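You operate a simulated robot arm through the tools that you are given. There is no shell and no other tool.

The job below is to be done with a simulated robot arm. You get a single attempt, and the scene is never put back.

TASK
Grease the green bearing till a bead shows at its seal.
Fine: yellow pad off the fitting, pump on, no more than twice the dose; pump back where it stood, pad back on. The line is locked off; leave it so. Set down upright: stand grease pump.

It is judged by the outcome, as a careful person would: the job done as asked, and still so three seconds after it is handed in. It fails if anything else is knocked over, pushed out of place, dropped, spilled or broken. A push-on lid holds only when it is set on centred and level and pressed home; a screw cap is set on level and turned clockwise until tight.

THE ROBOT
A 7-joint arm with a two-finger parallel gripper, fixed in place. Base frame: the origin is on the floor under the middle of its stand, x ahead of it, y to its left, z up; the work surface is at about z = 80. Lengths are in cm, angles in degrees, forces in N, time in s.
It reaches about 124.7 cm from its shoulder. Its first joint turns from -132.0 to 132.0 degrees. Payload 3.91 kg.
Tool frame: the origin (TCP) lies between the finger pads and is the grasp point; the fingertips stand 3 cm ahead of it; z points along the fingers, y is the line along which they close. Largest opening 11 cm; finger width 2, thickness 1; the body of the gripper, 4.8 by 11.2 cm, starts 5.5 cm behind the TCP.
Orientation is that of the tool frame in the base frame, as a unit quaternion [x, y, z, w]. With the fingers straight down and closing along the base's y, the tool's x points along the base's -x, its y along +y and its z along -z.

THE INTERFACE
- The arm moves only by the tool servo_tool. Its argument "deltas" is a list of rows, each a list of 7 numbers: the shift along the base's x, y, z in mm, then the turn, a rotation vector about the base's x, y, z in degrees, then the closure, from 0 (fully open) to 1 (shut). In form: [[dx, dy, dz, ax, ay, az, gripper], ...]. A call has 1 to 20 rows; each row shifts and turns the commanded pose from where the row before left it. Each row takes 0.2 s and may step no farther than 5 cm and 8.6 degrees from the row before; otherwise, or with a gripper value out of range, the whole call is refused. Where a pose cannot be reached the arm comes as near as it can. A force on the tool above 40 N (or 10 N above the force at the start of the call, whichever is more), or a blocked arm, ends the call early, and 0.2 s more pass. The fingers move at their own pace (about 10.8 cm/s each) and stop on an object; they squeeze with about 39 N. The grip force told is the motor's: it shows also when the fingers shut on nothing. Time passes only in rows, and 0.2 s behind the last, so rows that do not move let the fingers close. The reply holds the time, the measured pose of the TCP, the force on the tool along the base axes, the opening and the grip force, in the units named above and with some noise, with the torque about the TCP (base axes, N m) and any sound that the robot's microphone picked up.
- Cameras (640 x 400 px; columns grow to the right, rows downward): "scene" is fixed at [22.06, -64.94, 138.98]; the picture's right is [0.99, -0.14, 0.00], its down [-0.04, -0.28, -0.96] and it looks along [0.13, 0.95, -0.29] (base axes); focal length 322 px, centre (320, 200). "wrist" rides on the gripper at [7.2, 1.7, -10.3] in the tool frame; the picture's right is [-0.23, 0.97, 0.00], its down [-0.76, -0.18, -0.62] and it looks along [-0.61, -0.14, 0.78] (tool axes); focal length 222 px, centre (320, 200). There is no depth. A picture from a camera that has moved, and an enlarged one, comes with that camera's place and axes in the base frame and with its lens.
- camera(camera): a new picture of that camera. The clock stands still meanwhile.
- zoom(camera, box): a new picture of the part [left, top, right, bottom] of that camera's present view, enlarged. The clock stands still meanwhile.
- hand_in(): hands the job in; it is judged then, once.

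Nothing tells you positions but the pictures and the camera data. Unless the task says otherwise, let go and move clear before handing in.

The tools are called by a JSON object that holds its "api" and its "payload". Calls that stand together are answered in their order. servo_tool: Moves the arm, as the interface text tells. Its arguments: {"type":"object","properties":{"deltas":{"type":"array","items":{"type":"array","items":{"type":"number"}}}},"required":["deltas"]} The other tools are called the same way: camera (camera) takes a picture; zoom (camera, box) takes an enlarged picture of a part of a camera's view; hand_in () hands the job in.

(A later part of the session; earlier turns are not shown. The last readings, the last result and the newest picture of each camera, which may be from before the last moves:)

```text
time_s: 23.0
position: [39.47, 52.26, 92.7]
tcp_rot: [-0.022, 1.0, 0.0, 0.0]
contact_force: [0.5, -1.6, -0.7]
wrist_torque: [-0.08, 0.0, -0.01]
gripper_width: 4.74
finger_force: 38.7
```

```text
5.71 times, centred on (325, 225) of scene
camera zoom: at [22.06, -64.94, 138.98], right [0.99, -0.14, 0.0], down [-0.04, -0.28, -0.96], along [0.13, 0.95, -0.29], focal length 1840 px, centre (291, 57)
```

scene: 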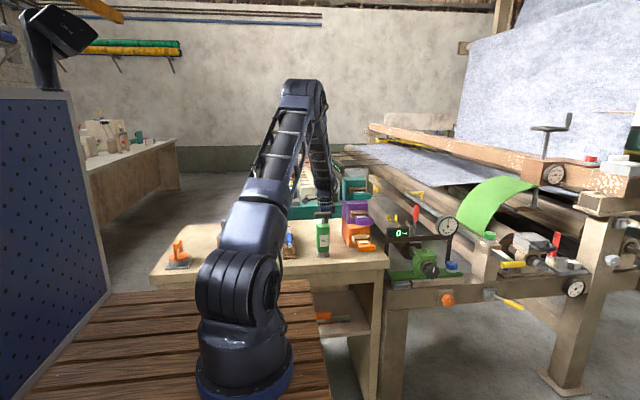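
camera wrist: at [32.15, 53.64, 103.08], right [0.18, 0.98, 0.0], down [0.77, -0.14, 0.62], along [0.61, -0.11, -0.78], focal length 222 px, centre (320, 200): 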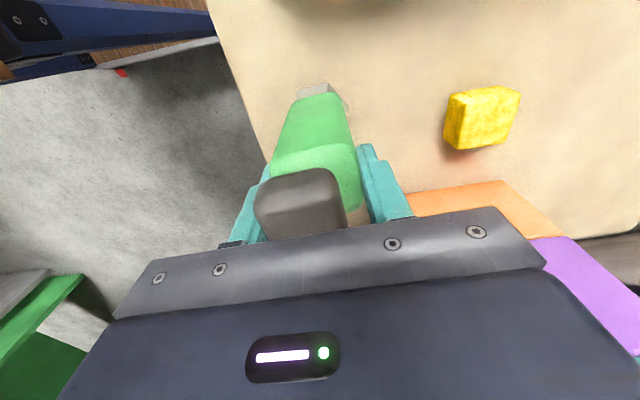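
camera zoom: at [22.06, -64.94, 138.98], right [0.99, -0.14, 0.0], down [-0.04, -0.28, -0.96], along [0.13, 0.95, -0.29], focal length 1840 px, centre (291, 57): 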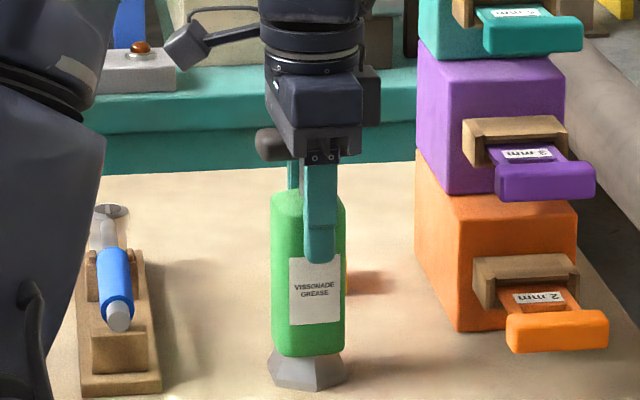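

The pump body is gripped (4.74 cm wide) at home pose [39.42, 52.2, 92.8] with yaw 2.5°. I'll lift it straight up and check that it hangs properly.

{"api": "servo_tool", "payload": {"deltas": [[0, 0, 5, 0, 0, 0, 0.7], [0, 0, 10, 0, 0, 0, 0.7], [0, 0, 15, 0, 0, 0, 0.7], [0, 0, 0, 0, 0, 0, 0.7]]}}

{"api": "camera", "payload": {"camera": "wrist"}}

{"api": "zoom", "payload": {"camera": "scene", "box": [290, 190, 360, 260]}}

```text
time_s: 24.0
position: [39.54, 52.24, 95.77]
tcp_rot: [-0.022, 1.0, 0.0, 0.0]
contact_force: [0.1, 0.4, -3.4]
wrist_torque: [0.0, 0.0, -0.02]
gripper_width: 4.74
finger_force: 39.8
```

```text
taken
camera wrist: at [32.19, 53.6, 106.07], right [0.18, 0.98, 0.0], down [0.77, -0.14, 0.62], along [0.61, -0.11, -0.78], focal length 222 px, centre (320, 200)
```

wrist: 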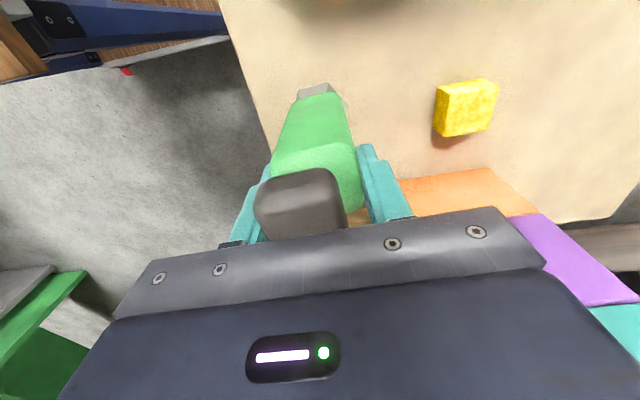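

```text
5.71 times, centred on (325, 225) of scene
camera zoom: at [22.06, -64.94, 138.98], right [0.99, -0.14, 0.0], down [-0.04, -0.28, -0.96], along [0.13, 0.95, -0.29], focal length 1840 px, centre (291, 57)
```

zoom: 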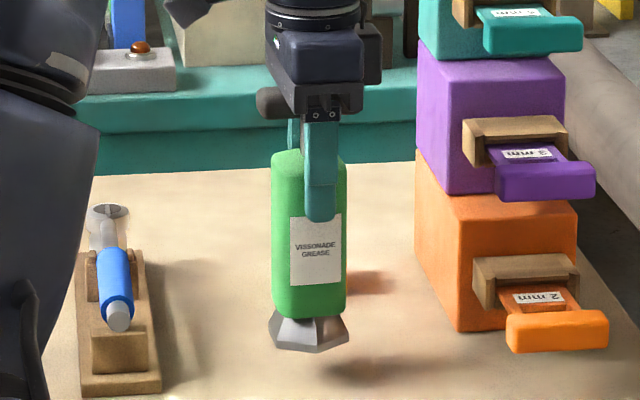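

The pump hangs securely and upright. I'll zoom to see the foot/nozzle relative to the tool axis, then carry it over.

{"api": "zoom", "payload": {"camera": "wrist", "box": [260, 70, 370, 180]}}

{"api": "zoom", "payload": {"camera": "scene", "box": [310, 215, 340, 245]}}

```text
3.64 times, centred on (315, 125) of wrist
camera zoom: at [32.19, 53.6, 106.07], right [0.18, 0.98, 0.0], down [0.77, -0.14, 0.62], along [0.61, -0.11, -0.78], focal length 808 px, centre (338, 473)
```

zoom: 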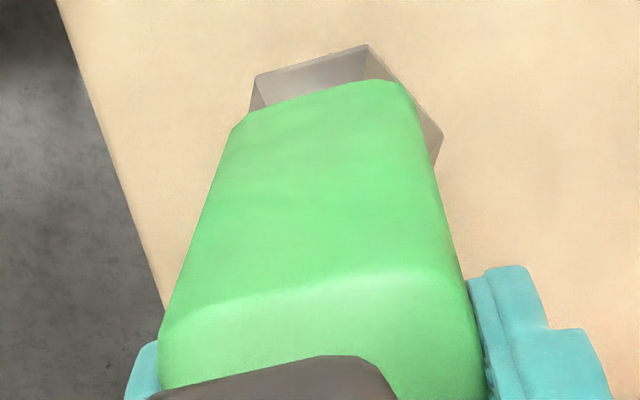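

```text
13.33 times, centred on (325, 230) of scene
camera zoom: at [22.06, -64.94, 138.98], right [0.99, -0.14, 0.0], down [-0.04, -0.28, -0.96], along [0.13, 0.95, -0.29], focal length 4294 px, centre (253, -200)
```

zoom: 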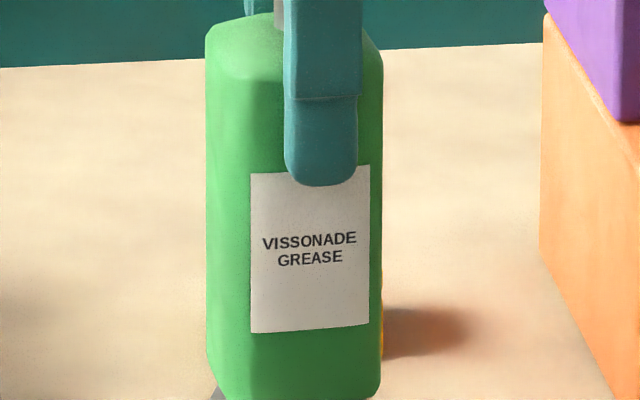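

The hexagonal foot's centre is within about 1 mm of the tool axis, offset -0.1 cm in x. I'll lift to z=130, cross above the bins and stop near [75, 42, 112] to look at the fitting again.

{"api": "servo_tool", "payload": {"deltas": [[0, 0, 43, 0, 0, 0, 0.7], [0, 0, 43, 0, 0, 0, 0.7], [0, 0, 43, 0, 0, 0, 0.7], [0, 0, 43, 0, 0, 0, 0.7], [0, 0, 43, 0, 0, 0, 0.7], [0, 0, 43, 0, 0, 0, 0.7], [0, 0, 43, 0, 0, 0, 0.7], [0, 0, 41, 0, 0, 0, 0.7], [0, 0, 0, 0, 0, 0, 0.7]]}}

{"api": "servo_tool", "payload": {"deltas": [[44, -13, 0, 0, 0, 0, 0.7], [44, -13, 0, 0, 0, 0, 0.7], [45, -13, 0, 0, 0, 0, 0.7], [45, -13, 0, 0, 0, 0, 0.7], [45, -13, 0, 0, 0, 0, 0.7], [45, -13, 0, 0, 0, 0, 0.7], [44, -12, 0, 0, 0, 0, 0.7], [44, -12, 0, 0, 0, 0, 0.7], [0, 0, -45, 0, 0, 0, 0.7], [0, 0, -45, 0, 0, 0, 0.7], [0, 0, -45, 0, 0, 0, 0.7], [0, 0, -45, 0, 0, 0, 0.7], [0, 0, 0, 0, 0, 0, 0.7], [0, 0, 0, 0, 0, 0, 0.7]]}}

{"api": "camera", "payload": {"camera": "wrist"}}

{"api": "camera", "payload": {"camera": "scene"}}

```text
time_s: 26.0
position: [39.39, 52.06, 130.06]
tcp_rot: [-0.021, 1.0, 0.0, 0.0]
contact_force: [-0.3, 0.2, -4.2]
wrist_torque: [-0.01, -0.03, -0.02]
gripper_width: 4.74
finger_force: 39.3
```

```text
time_s: 29.0
position: [75.22, 42.05, 111.93]
tcp_rot: [-0.022, 1.0, 0.001, 0.0]
contact_force: [-0.1, -0.9, -5.4]
wrist_torque: [0.0, -0.02, 0.0]
gripper_width: 4.72
finger_force: 39.4
```

```text
taken
camera wrist: at [67.75, 43.44, 122.29], right [0.18, 0.98, 0.0], down [0.77, -0.15, 0.62], along [0.61, -0.11, -0.78], focal length 222 px, centre (320, 200)
```

wrist: 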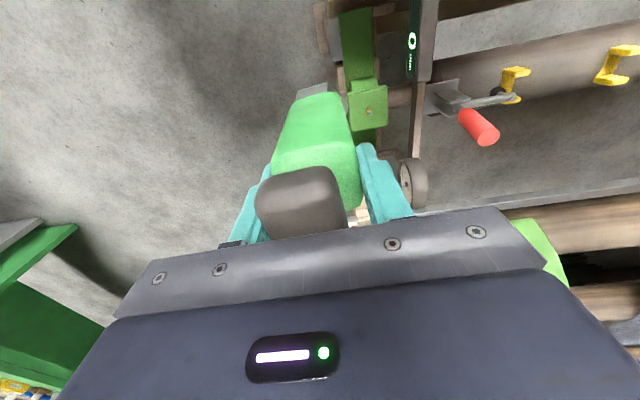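

```text
taken
```

scene: 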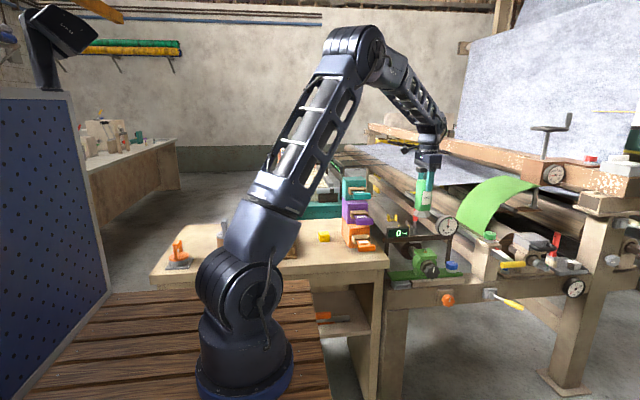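

{"api": "zoom", "payload": {"camera": "wrist", "box": [335, 75, 405, 145]}}

{"api": "zoom", "payload": {"camera": "scene", "box": [405, 235, 455, 285]}}

```text
5.71 times, centred on (370, 110) of wrist
camera zoom: at [67.75, 43.44, 122.29], right [0.18, 0.98, 0.0], down [0.77, -0.15, 0.62], along [0.61, -0.11, -0.78], focal length 1269 px, centre (34, 714)
```

zoom: 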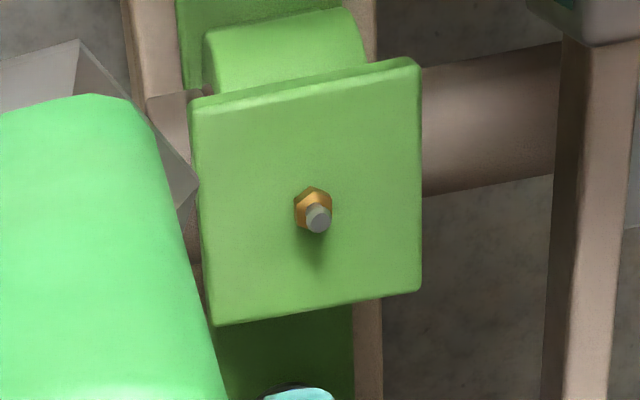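

```text
8.00 times, centred on (430, 260) of scene
camera zoom: at [22.06, -64.94, 138.98], right [0.99, -0.14, 0.0], down [-0.04, -0.28, -0.96], along [0.13, 0.95, -0.29], focal length 2576 px, centre (-560, -280)
```

zoom: 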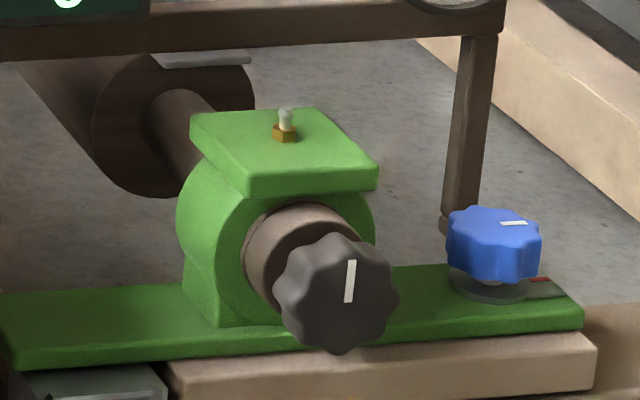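

The fitting sits at the centre of the flange at about [82.0, 50.0] with its tip near z≈81.7. I'll move the pump above it and lower until the foot is about 3–4 cm over the tip.

{"api": "servo_tool", "payload": {"deltas": [[23.6, 26.5, 0, 0, 0, 0, 0.7], [23.6, 26.5, 0, 0, 0, 0, 0.7], [23.6, 26.5, 0, 0, 0, 0, 0.7], [0, 0, -35, 0, 0, 0, 0.7], [0, 0, -40, 0, 0, 0, 0.7], [0, 0, -40, 0, 0, 0, 0.7], [0, 0, -20, 0, 0, 0, 0.7], [0, 0, 0, 0, 0, 0, 0.7], [0, 0, 0, 0, 0, 0, 0.7]]}}

{"api": "camera", "payload": {"camera": "wrist"}}

{"api": "zoom", "payload": {"camera": "scene", "box": [390, 200, 460, 270]}}

```text
time_s: 31.0
position: [81.96, 50.02, 98.41]
tcp_rot: [-0.021, 1.0, 0.0, 0.0]
contact_force: [0.0, -0.3, -4.7]
wrist_torque: [-0.02, 0.03, 0.02]
gripper_width: 4.74
finger_force: 38.4
```

```text
taken
camera wrist: at [74.66, 51.36, 108.79], right [0.18, 0.98, 0.0], down [0.77, -0.14, 0.62], along [0.61, -0.11, -0.78], focal length 222 px, centre (320, 200)
```

wrist: 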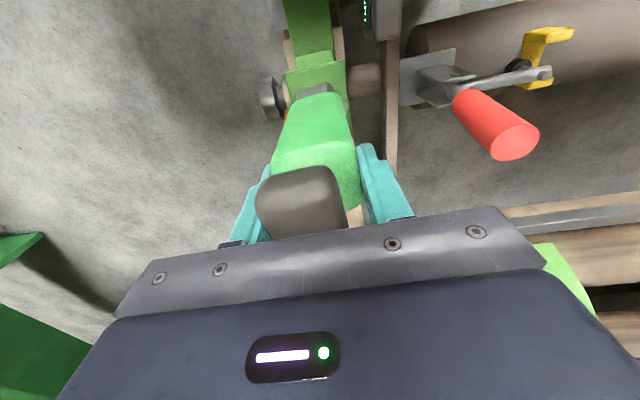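

```text
5.71 times, centred on (425, 235) of scene
camera zoom: at [22.06, -64.94, 138.98], right [0.99, -0.14, 0.0], down [-0.04, -0.28, -0.96], along [0.13, 0.95, -0.29], focal length 1840 px, centre (-280, 0)
```

zoom: 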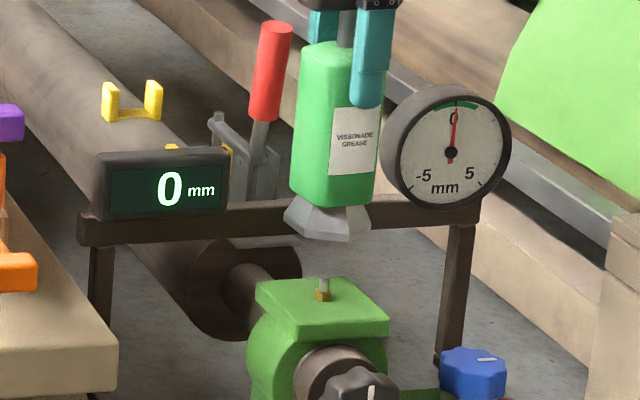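

The foot looks nearly aligned with the fitting along x in the scene view. I'll zoom in on both views to refine x and y before lowering.

{"api": "zoom", "payload": {"camera": "wrist", "box": [265, 40, 375, 150]}}

{"api": "zoom", "payload": {"camera": "scene", "box": [410, 225, 450, 265]}}

```text
3.64 times, centred on (320, 95) of wrist
camera zoom: at [74.66, 51.36, 108.79], right [0.18, 0.98, 0.0], down [0.77, -0.14, 0.62], along [0.61, -0.11, -0.78], focal length 808 px, centre (320, 582)
```

zoom: 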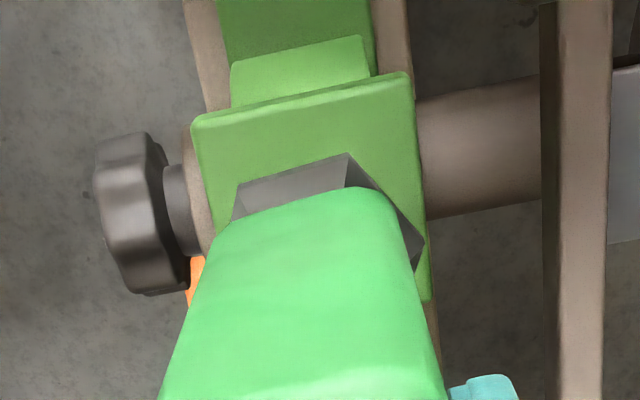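

```text
10.00 times, centred on (430, 245) of scene
camera zoom: at [22.06, -64.94, 138.98], right [0.99, -0.14, 0.0], down [-0.04, -0.28, -0.96], along [0.13, 0.95, -0.29], focal length 3221 px, centre (-780, -250)
```

zoom: 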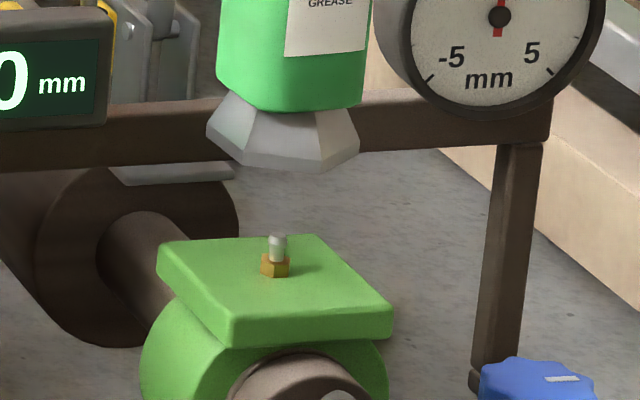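

Both views agree the foot is about 1.5 mm short in x. I'll correct that and lower 3 cm so that the foot is just above the tip.

{"api": "servo_tool", "payload": {"deltas": [[1.5, -0.5, -10, 0, 0, 0, 0.7], [0, 0, -10, 0, 0, 0, 0.7], [0, 0, -10, 0, 0, 0, 0.7], [0, 0, 0, 0, 0, 0, 0.7], [0, 0, 0, 0, 0, 0, 0.7]]}}

{"api": "zoom", "payload": {"camera": "wrist", "box": [265, 40, 375, 150]}}

{"api": "zoom", "payload": {"camera": "scene", "box": [410, 225, 450, 265]}}

```text
time_s: 32.2
position: [82.31, 49.91, 95.54]
tcp_rot: [-0.022, 1.0, 0.0, -0.001]
contact_force: [-0.1, 0.7, -4.5]
wrist_torque: [0.03, 0.02, 0.03]
gripper_width: 4.73
finger_force: 39.0
```

```text
3.64 times, centred on (320, 95) of wrist
camera zoom: at [74.97, 51.2, 105.86], right [0.18, 0.98, 0.0], down [0.77, -0.14, 0.62], along [0.61, -0.11, -0.78], focal length 808 px, centre (320, 582)
```

zoom: 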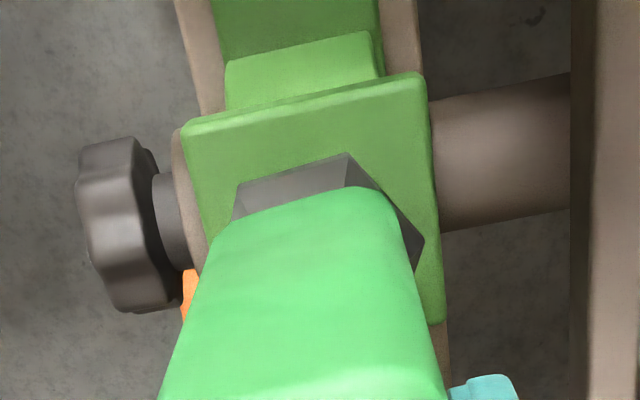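

```text
10.00 times, centred on (430, 245) of scene
camera zoom: at [22.06, -64.94, 138.98], right [0.99, -0.14, 0.0], down [-0.04, -0.28, -0.96], along [0.13, 0.95, -0.29], focal length 3221 px, centre (-780, -250)
```

zoom: 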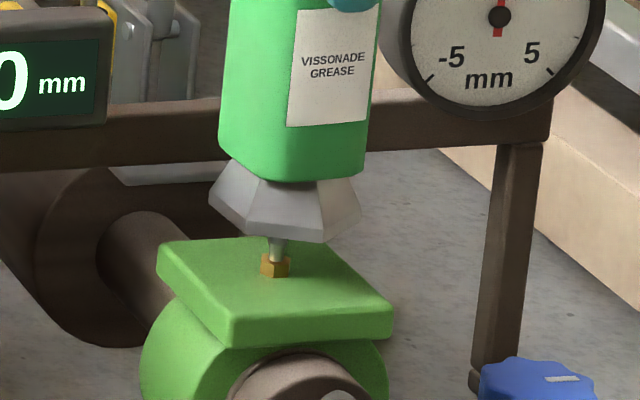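

The foot now reads about 1.5 mm too far in +x and 1 mm short in y (the arm had lagged earlier). I'll nudge it back and let it settle before I re-check.

{"api": "servo_tool", "payload": {"deltas": [[-1.5, 1.0, 0, 0, 0, 0, 0.7], [0, 0, 0, 0, 0, 0, 0.7], [0, 0, 0, 0, 0, 0, 0.7], [0, 0, 0, 0, 0, 0, 0.7], [0, 0, 0, 0, 0, 0, 0.7]]}}

{"api": "zoom", "payload": {"camera": "wrist", "box": [265, 40, 375, 150]}}

{"api": "zoom", "payload": {"camera": "scene", "box": [410, 225, 450, 265]}}

```text
time_s: 33.4
position: [82.09, 50.0, 95.53]
tcp_rot: [-0.022, 1.0, 0.0, 0.0]
contact_force: [-0.7, 1.2, -5.0]
wrist_torque: [0.02, -0.03, 0.01]
gripper_width: 4.75
finger_force: 39.3
```

```text
3.64 times, centred on (320, 95) of wrist
camera zoom: at [74.81, 51.31, 105.81], right [0.18, 0.98, 0.0], down [0.77, -0.14, 0.62], along [0.61, -0.11, -0.78], focal length 808 px, centre (320, 582)
```

zoom: 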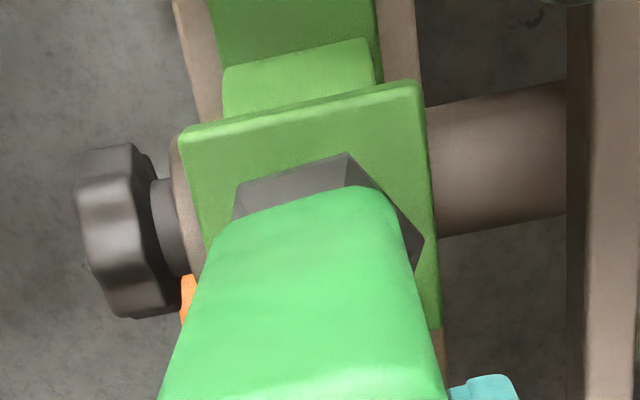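

```text
10.00 times, centred on (430, 245) of scene
camera zoom: at [22.06, -64.94, 138.98], right [0.99, -0.14, 0.0], down [-0.04, -0.28, -0.96], along [0.13, 0.95, -0.29], focal length 3221 px, centre (-780, -250)
```

zoom: 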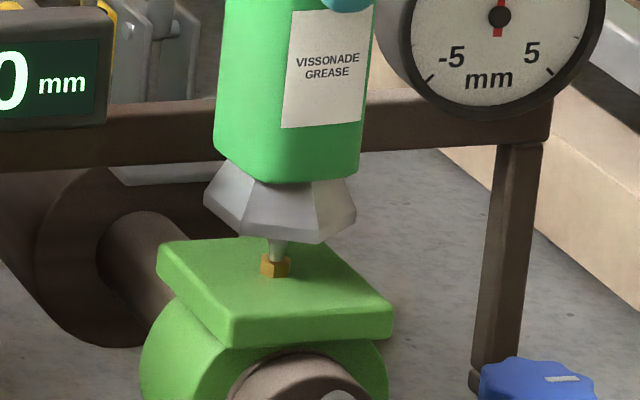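

The foot is now centred on the fitting at [82.0, 50.0] by both views. I'll lower it slowly onto the fitting, watching the force.

{"api": "servo_tool", "payload": {"deltas": [[0, 0, -5, 0, 0, 0, 0.7], [0, 0, -5, 0, 0, 0, 0.7], [0, 0, -5, 0, 0, 0, 0.7], [0, 0, -4, 0, 0, 0, 0.7], [0, 0, 0, 0, 0, 0, 0.7]]}}

{"api": "zoom", "payload": {"camera": "scene", "box": [410, 225, 450, 265]}}

```text
time_s: 34.6
position: [81.98, 50.02, 93.5]
tcp_rot: [-0.022, 1.0, 0.001, 0.0]
contact_force: [-0.5, 0.3, -5.2]
wrist_torque: [0.02, -0.02, -0.01]
gripper_width: 4.73
finger_force: 39.4
```

```text
10.00 times, centred on (430, 245) of scene
camera zoom: at [22.06, -64.94, 138.98], right [0.99, -0.14, 0.0], down [-0.04, -0.28, -0.96], along [0.13, 0.95, -0.29], focal length 3221 px, centre (-780, -250)
```

zoom: 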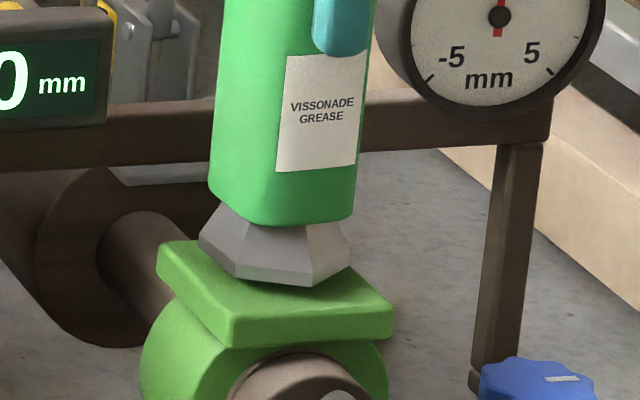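

No contact force yet: the nipple is entering the foot freely and the foot is nearly on the flange. I'll continue in 2 mm steps until it seats.

{"api": "servo_tool", "payload": {"deltas": [[0, 0, -2, 0, 0, 0, 0.7], [0, 0, -2, 0, 0, 0, 0.7], [0, 0, -2, 0, 0, 0, 0.7], [0, 0, 0, 0, 0, 0, 0.7]]}}

{"api": "zoom", "payload": {"camera": "scene", "box": [410, 225, 450, 265]}}

```text
time_s: 35.6
position: [82.09, 50.14, 92.97]
tcp_rot: [-0.021, 1.0, 0.0, 0.0]
contact_force: [0.3, 0.8, -5.7]
wrist_torque: [-0.01, 0.0, 0.0]
gripper_width: 4.71
finger_force: 38.7
```

```text
10.00 times, centred on (430, 245) of scene
camera zoom: at [22.06, -64.94, 138.98], right [0.99, -0.14, 0.0], down [-0.04, -0.28, -0.96], along [0.13, 0.95, -0.29], focal length 3221 px, centre (-780, -250)
```

zoom: 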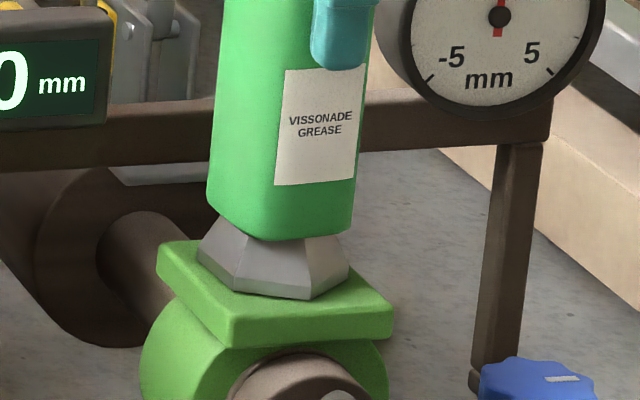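

Still free of contact, with the foot almost on the flange. I'll continue in 1 mm steps.

{"api": "servo_tool", "payload": {"deltas": [[0, 0, -1, 0, 0, 0, 0.7], [0, 0, -1, 0, 0, 0, 0.7], [0, 0, -1, 0, 0, 0, 0.7], [0, 0, 0, 0, 0, 0, 0.7]]}}

{"api": "zoom", "payload": {"camera": "scene", "box": [410, 225, 450, 265]}}

```text
time_s: 36.6
position: [82.15, 50.14, 92.94]
tcp_rot: [-0.022, 1.0, 0.0, 0.0]
contact_force: [-2.7, -5.1, 16.4]
wrist_torque: [-1.01, 0.82, -0.02]
gripper_width: 4.73
finger_force: 38.8
```

```text
10.00 times, centred on (430, 245) of scene
camera zoom: at [22.06, -64.94, 138.98], right [0.99, -0.14, 0.0], down [-0.04, -0.28, -0.96], along [0.13, 0.95, -0.29], focal length 3221 px, centre (-780, -250)
```

zoom: 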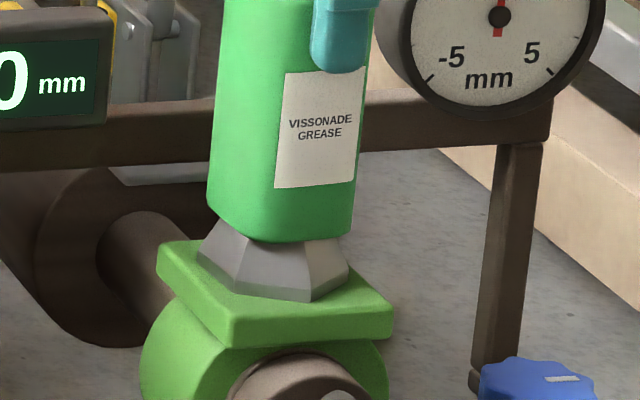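

The pump is seated: contact of about 20 N, with the foot flush on the flange. I'll relax the push and open the fingers slightly, keeping them around the body as a guard.

{"api": "servo_tool", "payload": {"deltas": [[0, 0, 1.5, 0, 0, 0, 0.7], [0, 0, 0, 0, 0, 0, 0.7], [0, 0, 0, 0, 0, 0, 0.52], [0, 0, 0, 0, 0, 0, 0.46], [0, 0, 0, 0, 0, 0, 0.42], [0, 0, 0, 0, 0, 0, 0.42]]}}

{"api": "camera", "payload": {"camera": "wrist"}}

{"api": "zoom", "payload": {"camera": "scene", "box": [390, 190, 470, 270]}}

```text
time_s: 38.0
position: [82.19, 50.16, 92.86]
tcp_rot: [-0.022, 1.0, 0.0, 0.0]
contact_force: [1.1, 0.6, -0.2]
wrist_torque: [0.0, 0.02, -0.03]
gripper_width: 6.38
finger_force: 0.1
```

```text
taken
camera wrist: at [74.79, 51.44, 103.19], right [0.18, 0.98, 0.0], down [0.77, -0.14, 0.62], along [0.61, -0.11, -0.78], focal length 222 px, centre (320, 200)
```

wrist: 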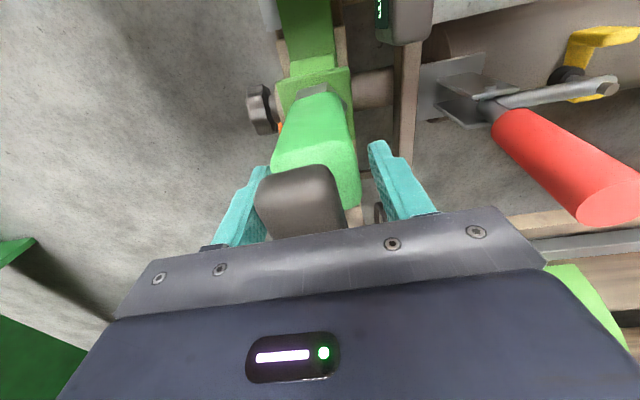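

```text
5.00 times, centred on (430, 230) of scene
camera zoom: at [22.06, -64.94, 138.98], right [0.99, -0.14, 0.0], down [-0.04, -0.28, -0.96], along [0.13, 0.95, -0.29], focal length 1610 px, centre (-230, 50)
```

zoom: 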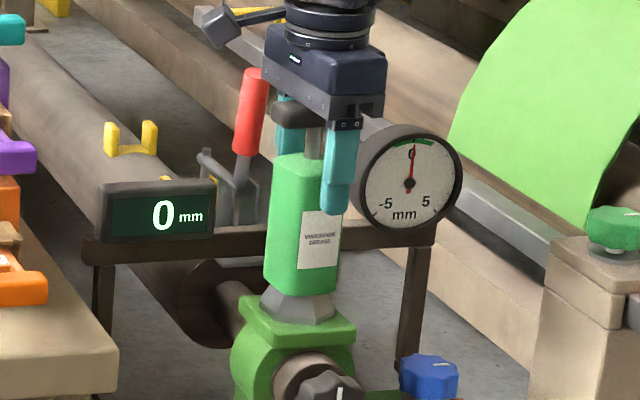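

The pump stands upright on the fitting by itself, with the palm just above the handle. I'll take a reference close-up of the bearing seal and then press the handle gently with the palm.

{"api": "zoom", "payload": {"camera": "scene", "box": [405, 250, 445, 290]}}

{"api": "zoom", "payload": {"camera": "wrist", "box": [230, 50, 370, 150]}}

{"api": "servo_tool", "payload": {"deltas": [[0, 0, -2, 0, 0, 0, 0.42], [0, 0, -2, 0, 0, 0, 0.42], [0, 0, -2, 0, 0, 0, 0.42], [0, 0, 0, 0, 0, 0, 0.42]]}}

{"api": "zoom", "payload": {"camera": "scene", "box": [390, 190, 470, 270]}}

```text
10.00 times, centred on (425, 270) of scene
camera zoom: at [22.06, -64.94, 138.98], right [0.99, -0.14, 0.0], down [-0.04, -0.28, -0.96], along [0.13, 0.95, -0.29], focal length 3221 px, centre (-730, -500)
```

zoom: 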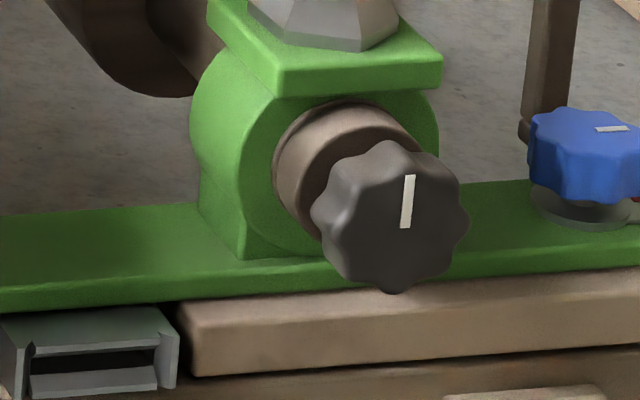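

```text
4.00 times, centred on (300, 100) of wrist
camera zoom: at [74.79, 51.44, 103.19], right [0.18, 0.98, 0.0], down [0.77, -0.14, 0.62], along [0.61, -0.11, -0.78], focal length 888 px, centre (400, 600)
```

zoom: 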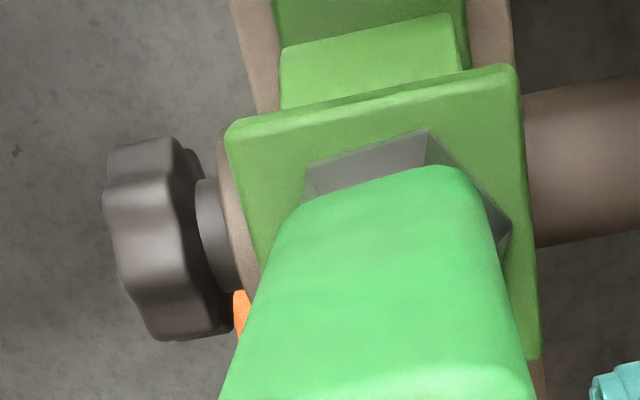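

```text
time_s: 39.0
position: [82.12, 50.08, 92.25]
tcp_rot: [-0.023, 1.0, 0.0, 0.0]
contact_force: [-1.6, 0.4, 0.8]
wrist_torque: [-0.01, -0.02, 0.02]
gripper_width: 6.36
finger_force: 0.0
```

```text
5.00 times, centred on (430, 230) of scene
camera zoom: at [22.06, -64.94, 138.98], right [0.99, -0.14, 0.0], down [-0.04, -0.28, -0.96], along [0.13, 0.95, -0.29], focal length 1610 px, centre (-230, 50)
```

zoom: 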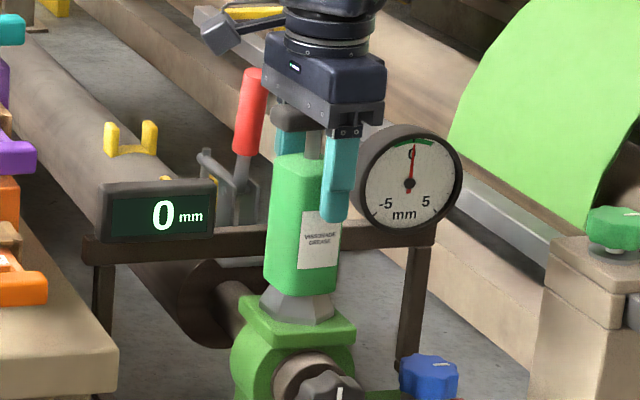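

No palm contact with the handle yet at TCP z≈92.25. I'll continue down gently in 2 mm steps.

{"api": "servo_tool", "payload": {"deltas": [[0, 0, -2, 0, 0, 0, 0.42], [0, 0, -2, 0, 0, 0, 0.42], [0, 0, 0, 0, 0, 0, 0.42]]}}

{"api": "zoom", "payload": {"camera": "scene", "box": [390, 190, 470, 270]}}

```text
time_s: 39.8
position: [82.14, 50.0, 91.81]
tcp_rot: [-0.022, 1.0, 0.002, -0.001]
contact_force: [1.0, 0.4, 2.2]
wrist_torque: [0.01, 0.03, 0.02]
gripper_width: 6.39
finger_force: 0.1
```

```text
5.00 times, centred on (430, 230) of scene
camera zoom: at [22.06, -64.94, 138.98], right [0.99, -0.14, 0.0], down [-0.04, -0.28, -0.96], along [0.13, 0.95, -0.29], focal length 1610 px, centre (-230, 50)
```

zoom: 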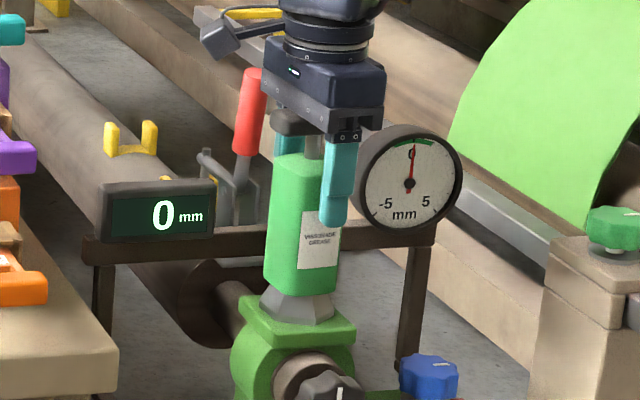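

A light contact (about 2 N) seems to be starting at z≈91.8. I'll press on in small steps and check the seal each time.

{"api": "servo_tool", "payload": {"deltas": [[0, 0, -2, 0, 0, 0, 0.42], [0, 0, -2, 0, 0, 0, 0.42], [0, 0, 0, 0, 0, 0, 0.42]]}}

{"api": "zoom", "payload": {"camera": "scene", "box": [390, 190, 470, 270]}}

{"api": "zoom", "payload": {"camera": "scene", "box": [405, 250, 445, 290]}}

```text
time_s: 40.6
position: [81.99, 50.04, 91.45]
tcp_rot: [-0.022, 1.0, 0.0, 0.0]
contact_force: [-0.5, -1.1, 3.4]
wrist_torque: [0.07, -0.07, -0.01]
gripper_width: 6.39
finger_force: 0.1
```

```text
5.00 times, centred on (430, 230) of scene
camera zoom: at [22.06, -64.94, 138.98], right [0.99, -0.14, 0.0], down [-0.04, -0.28, -0.96], along [0.13, 0.95, -0.29], focal length 1610 px, centre (-230, 50)
```

zoom: 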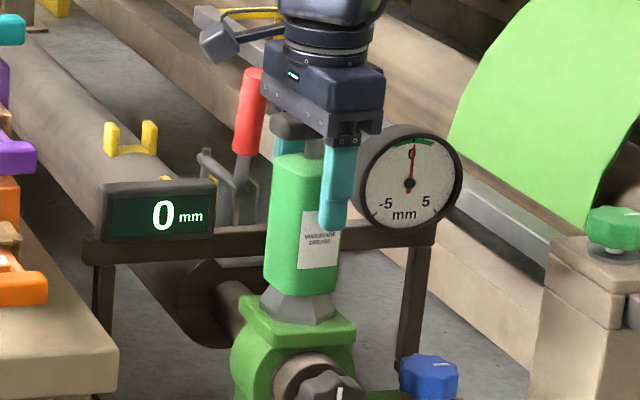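

```text
10.00 times, centred on (425, 270) of scene
camera zoom: at [22.06, -64.94, 138.98], right [0.99, -0.14, 0.0], down [-0.04, -0.28, -0.96], along [0.13, 0.95, -0.29], focal length 3221 px, centre (-730, -500)
```

zoom: 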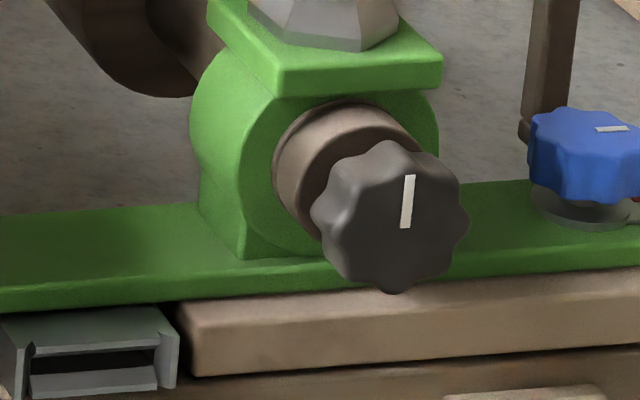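

The handle is moving down under a few newtons and no bead is visible yet. I'll continue in 4 mm increments, checking the seal after each.

{"api": "servo_tool", "payload": {"deltas": [[0, 0, -2, 0, 0, 0, 0.42], [0, 0, -2, 0, 0, 0, 0.42], [0, 0, 0, 0, 0, 0, 0.42]]}}

{"api": "zoom", "payload": {"camera": "scene", "box": [405, 250, 445, 290]}}

{"api": "zoom", "payload": {"camera": "wrist", "box": [220, 40, 440, 150]}}

```text
time_s: 41.4
position: [82.19, 50.04, 91.05]
tcp_rot: [-0.022, 1.0, 0.001, -0.001]
contact_force: [0.2, 0.5, 3.5]
wrist_torque: [-0.07, 0.03, -0.04]
gripper_width: 6.38
finger_force: 0.0
heard: click
```

```text
10.00 times, centred on (425, 270) of scene
camera zoom: at [22.06, -64.94, 138.98], right [0.99, -0.14, 0.0], down [-0.04, -0.28, -0.96], along [0.13, 0.95, -0.29], focal length 3221 px, centre (-730, -500)
```

zoom: 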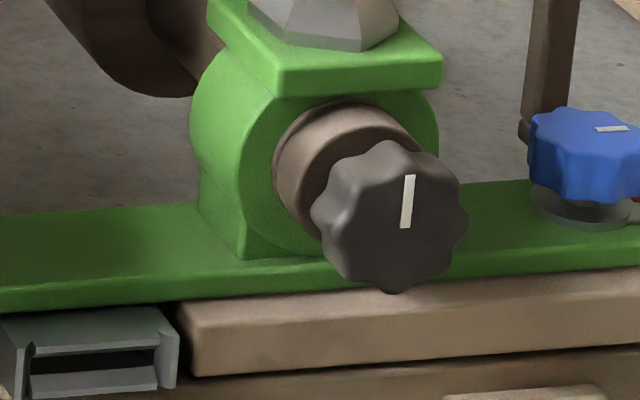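

```text
2.91 times, centred on (330, 95) of wrist
camera zoom: at [74.8, 51.42, 101.41], right [0.18, 0.98, 0.0], down [0.77, -0.15, 0.62], along [0.61, -0.11, -0.78], focal length 646 px, centre (291, 506)
```

zoom: 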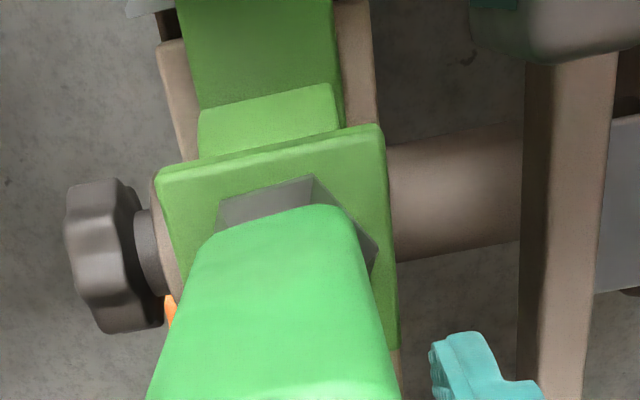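

A click was heard, likely one pump stroke registering. I'll pause briefly and look closely for a bead at the seal before doing more.

{"api": "servo_tool", "payload": {"deltas": [[0, 0, 0, 0, 0, 0, 0.42], [0, 0, 0, 0, 0, 0, 0.42], [0, 0, 0, 0, 0, 0, 0.42]]}}

{"api": "zoom", "payload": {"camera": "scene", "box": [412, 253, 440, 281]}}

{"api": "zoom", "payload": {"camera": "scene", "box": [395, 190, 465, 260]}}

```text
time_s: 42.2
position: [82.07, 50.07, 91.02]
tcp_rot: [-0.022, 1.0, 0.0, -0.001]
contact_force: [-0.4, 0.4, 2.4]
wrist_torque: [-0.05, -0.05, -0.02]
gripper_width: 6.38
finger_force: 0.1
```

```text
14.29 times, centred on (426, 267) of scene
camera zoom: at [22.06, -64.94, 138.98], right [0.99, -0.14, 0.0], down [-0.04, -0.28, -0.96], along [0.13, 0.95, -0.29], focal length 4601 px, centre (-1194, -757)
```

zoom: 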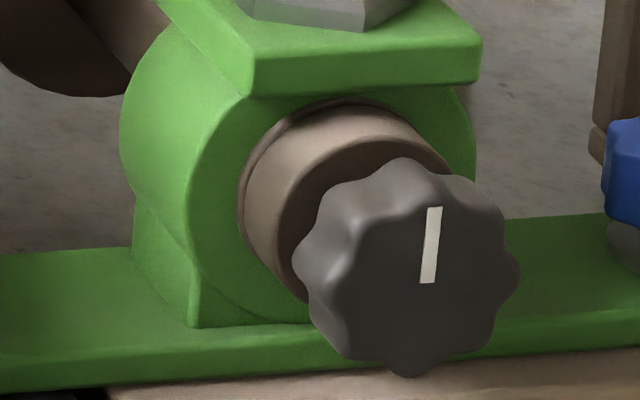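

```text
5.71 times, centred on (430, 225) of scene
camera zoom: at [22.06, -64.94, 138.98], right [0.99, -0.14, 0.0], down [-0.04, -0.28, -0.96], along [0.13, 0.95, -0.29], focal length 1840 px, centre (-309, 57)
```

zoom: 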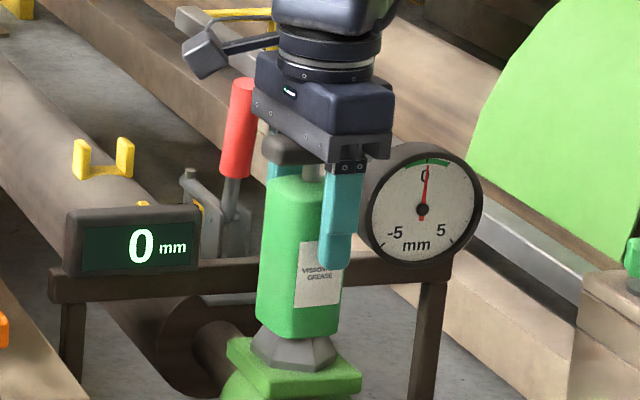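

No bead yet after the first click. I'll let the handle rise and see whether it springs back, keeping the fingers around the body.

{"api": "servo_tool", "payload": {"deltas": [[0, 0, 4, 0, 0, 0, 0.42], [0, 0, 4, 0, 0, 0, 0.42], [0, 0, 4, 0, 0, 0, 0.42], [0, 0, 0, 0, 0, 0, 0.42]]}}

{"api": "zoom", "payload": {"camera": "scene", "box": [395, 190, 465, 260]}}

{"api": "zoom", "payload": {"camera": "scene", "box": [412, 253, 440, 281]}}

```text
time_s: 43.2
position: [82.11, 50.09, 92.28]
tcp_rot: [-0.022, 1.0, 0.0, 0.001]
contact_force: [0.8, 0.2, 0.9]
wrist_torque: [0.04, -0.04, 0.01]
gripper_width: 6.37
finger_force: 0.1
```

```text
5.71 times, centred on (430, 225) of scene
camera zoom: at [22.06, -64.94, 138.98], right [0.99, -0.14, 0.0], down [-0.04, -0.28, -0.96], along [0.13, 0.95, -0.29], focal length 1840 px, centre (-309, 57)
```

zoom: 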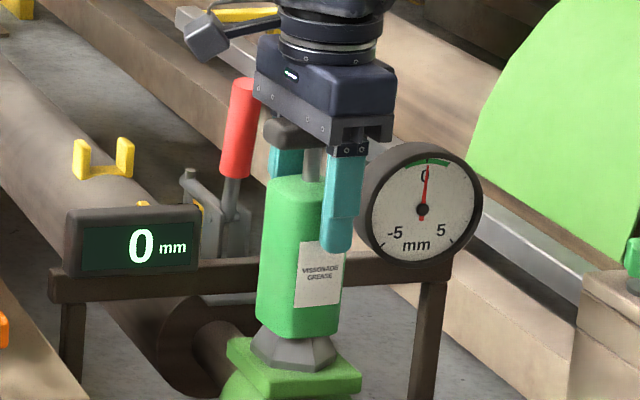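

```text
14.29 times, centred on (426, 267) of scene
camera zoom: at [22.06, -64.94, 138.98], right [0.99, -0.14, 0.0], down [-0.04, -0.28, -0.96], along [0.13, 0.95, -0.29], focal length 4601 px, centre (-1194, -757)
```

zoom: 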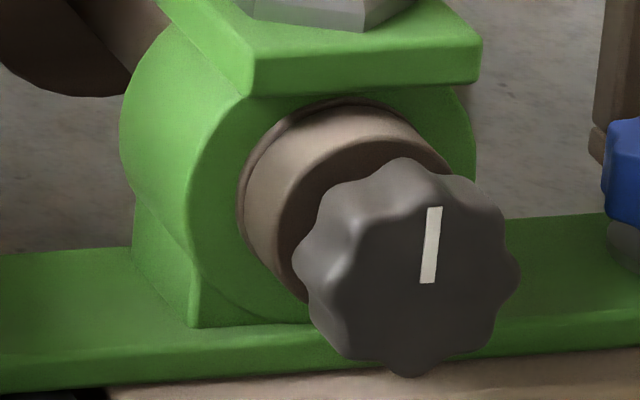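

The handle springs back up on its own, and there's no bead yet. I'll give a second stroke to the same depth, listen for the click, then check the seal.

{"api": "servo_tool", "payload": {"deltas": [[0, 0, -4, 0, 0, 0, 0.42], [0, 0, -4, 0, 0, 0, 0.42], [0, 0, -4, 0, 0, 0, 0.42], [0, 0, -1, 0, 0, 0, 0.42], [0, 0, 0, 0, 0, 0, 0.42]]}}

{"api": "zoom", "payload": {"camera": "scene", "box": [412, 253, 440, 281]}}

{"api": "zoom", "payload": {"camera": "wrist", "box": [220, 40, 440, 150]}}

```text
time_s: 44.4
position: [81.99, 50.03, 91.02]
tcp_rot: [-0.022, 1.0, -0.001, 0.001]
contact_force: [0.5, 0.0, 2.5]
wrist_torque: [-0.02, 0.09, -0.01]
gripper_width: 6.37
finger_force: 0.1
heard: click
```

```text
14.29 times, centred on (426, 267) of scene
camera zoom: at [22.06, -64.94, 138.98], right [0.99, -0.14, 0.0], down [-0.04, -0.28, -0.96], along [0.13, 0.95, -0.29], focal length 4601 px, centre (-1194, -757)
```

zoom: 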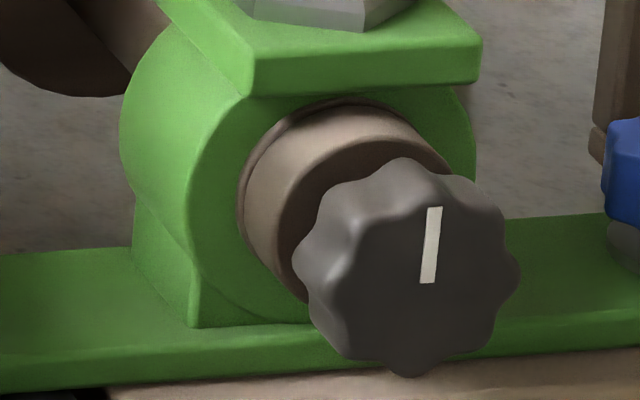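

```text
2.91 times, centred on (330, 95) of wrist
camera zoom: at [74.78, 51.4, 101.31], right [0.18, 0.98, 0.0], down [0.77, -0.15, 0.62], along [0.61, -0.11, -0.78], focal length 646 px, centre (291, 506)
```

zoom: 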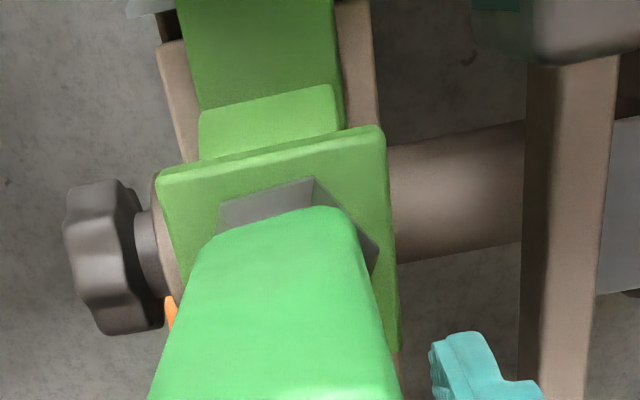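

Second click, still no bead visible. I'll hold the handle down for a second and re-check, since grease may take time to reach the seal.

{"api": "servo_tool", "payload": {"deltas": [[0, 0, 0, 0, 0, 0, 0.42], [0, 0, 0, 0, 0, 0, 0.42], [0, 0, 0, 0, 0, 0, 0.42], [0, 0, 0, 0, 0, 0, 0.42]]}}

{"api": "zoom", "payload": {"camera": "scene", "box": [405, 250, 445, 290]}}

```text
time_s: 45.4
position: [82.13, 50.06, 91.1]
tcp_rot: [-0.022, 1.0, 0.0, 0.0]
contact_force: [0.0, -0.4, 2.5]
wrist_torque: [0.02, -0.02, 0.02]
gripper_width: 6.39
finger_force: 0.1
```

```text
10.00 times, centred on (425, 270) of scene
camera zoom: at [22.06, -64.94, 138.98], right [0.99, -0.14, 0.0], down [-0.04, -0.28, -0.96], along [0.13, 0.95, -0.29], focal length 3221 px, centre (-730, -500)
```

zoom: 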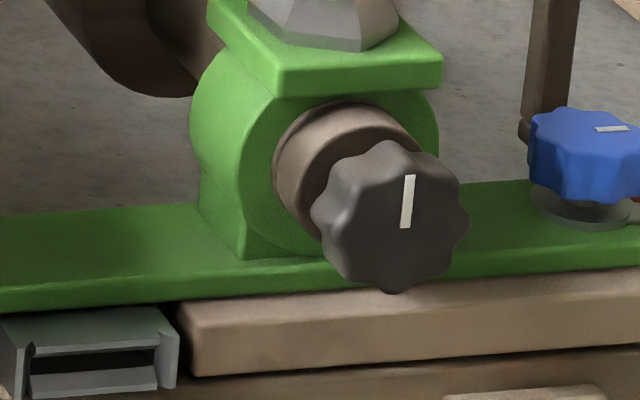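

Holding changes nothing, so strokes are what count. I'll release and give a third stroke, checking again.

{"api": "servo_tool", "payload": {"deltas": [[0, 0, 4, 0, 0, 0, 0.42], [0, 0, 4, 0, 0, 0, 0.42], [0, 0, 4, 0, 0, 0, 0.42], [0, 0, 1, 0, 0, 0, 0.42], [0, 0, 0, 0, 0, 0, 0.42], [0, 0, -4, 0, 0, 0, 0.42], [0, 0, -4, 0, 0, 0, 0.42], [0, 0, -4, 0, 0, 0, 0.42], [0, 0, -1, 0, 0, 0, 0.42], [0, 0, 0, 0, 0, 0, 0.42]]}}

{"api": "zoom", "payload": {"camera": "scene", "box": [405, 250, 445, 290]}}

{"api": "zoom", "payload": {"camera": "scene", "box": [395, 190, 465, 260]}}

```text
time_s: 47.6
position: [82.03, 50.0, 90.84]
tcp_rot: [-0.022, 1.0, 0.0, 0.0]
contact_force: [1.7, -0.3, 2.6]
wrist_torque: [0.02, 0.08, -0.01]
gripper_width: 6.39
finger_force: 0.0
heard: click
```

```text
10.00 times, centred on (425, 270) of scene
camera zoom: at [22.06, -64.94, 138.98], right [0.99, -0.14, 0.0], down [-0.04, -0.28, -0.96], along [0.13, 0.95, -0.29], focal length 3221 px, centre (-730, -500)
```

zoom: 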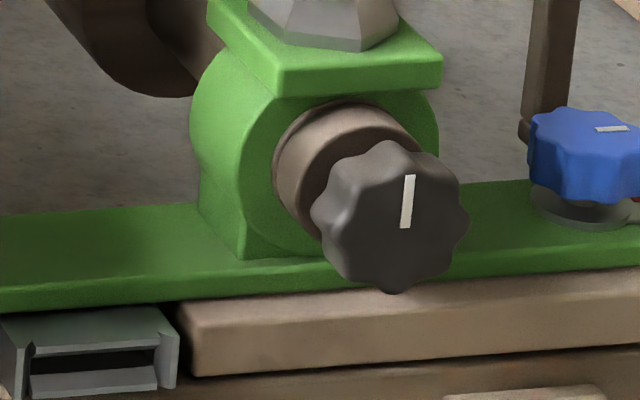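

```text
5.71 times, centred on (430, 225) of scene
camera zoom: at [22.06, -64.94, 138.98], right [0.99, -0.14, 0.0], down [-0.04, -0.28, -0.96], along [0.13, 0.95, -0.29], focal length 1840 px, centre (-309, 57)
```

zoom: 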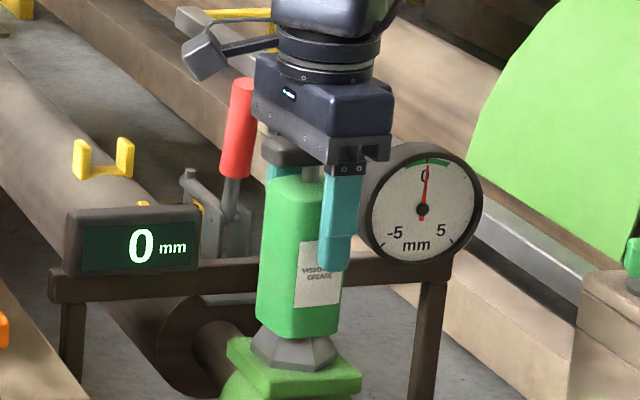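

Third click and still nothing visible from the scene camera. The knob hides part of the seal, so before any more strokes I'll check the wrist view closely.

{"api": "zoom", "payload": {"camera": "wrist", "box": [230, 60, 310, 160]}}

{"api": "zoom", "payload": {"camera": "wrist", "box": [330, 60, 430, 160]}}

{"api": "zoom", "payload": {"camera": "scene", "box": [416, 256, 438, 278]}}

```text
4.00 times, centred on (270, 110) of wrist
camera zoom: at [74.76, 51.36, 101.29], right [0.18, 0.98, 0.0], down [0.77, -0.15, 0.62], along [0.61, -0.11, -0.78], focal length 888 px, centre (520, 560)
```

zoom: 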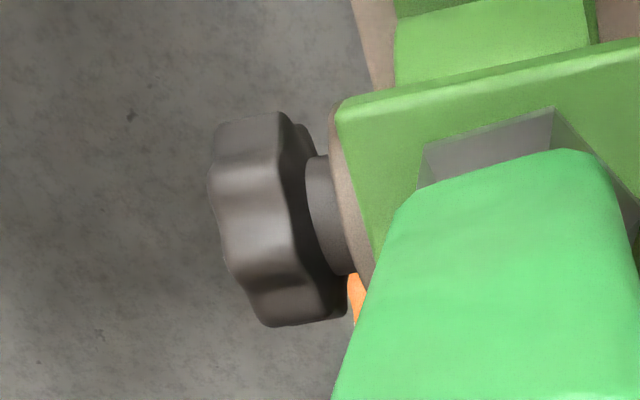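

```text
4.00 times, centred on (380, 110) of wrist
camera zoom: at [74.76, 51.36, 101.29], right [0.18, 0.98, 0.0], down [0.77, -0.15, 0.62], along [0.61, -0.11, -0.78], focal length 888 px, centre (80, 560)
```

zoom: 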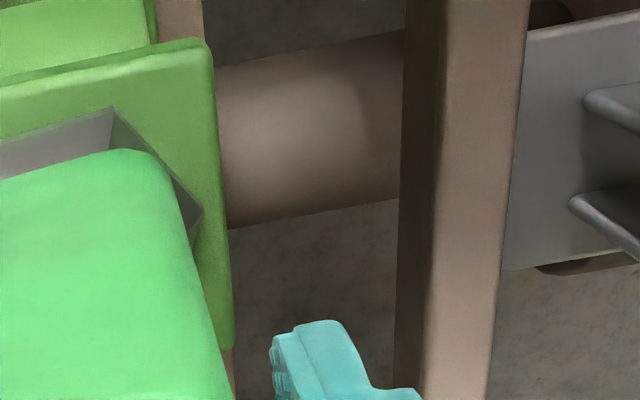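

```text
16.00 times, centred on (427, 267) of scene
camera zoom: at [22.06, -64.94, 138.98], right [0.99, -0.14, 0.0], down [-0.04, -0.28, -0.96], along [0.13, 0.95, -0.29], focal length 5153 px, centre (-1392, -872)
```

zoom: 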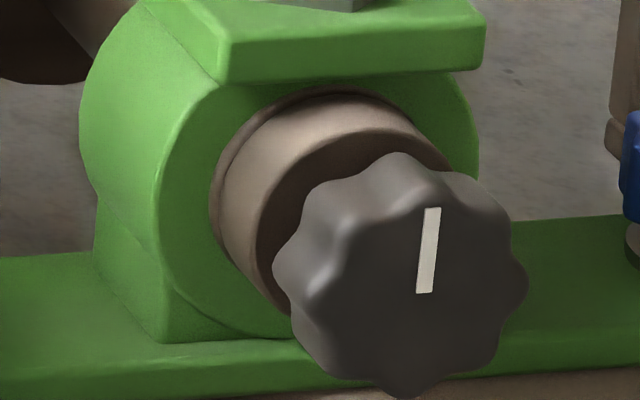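

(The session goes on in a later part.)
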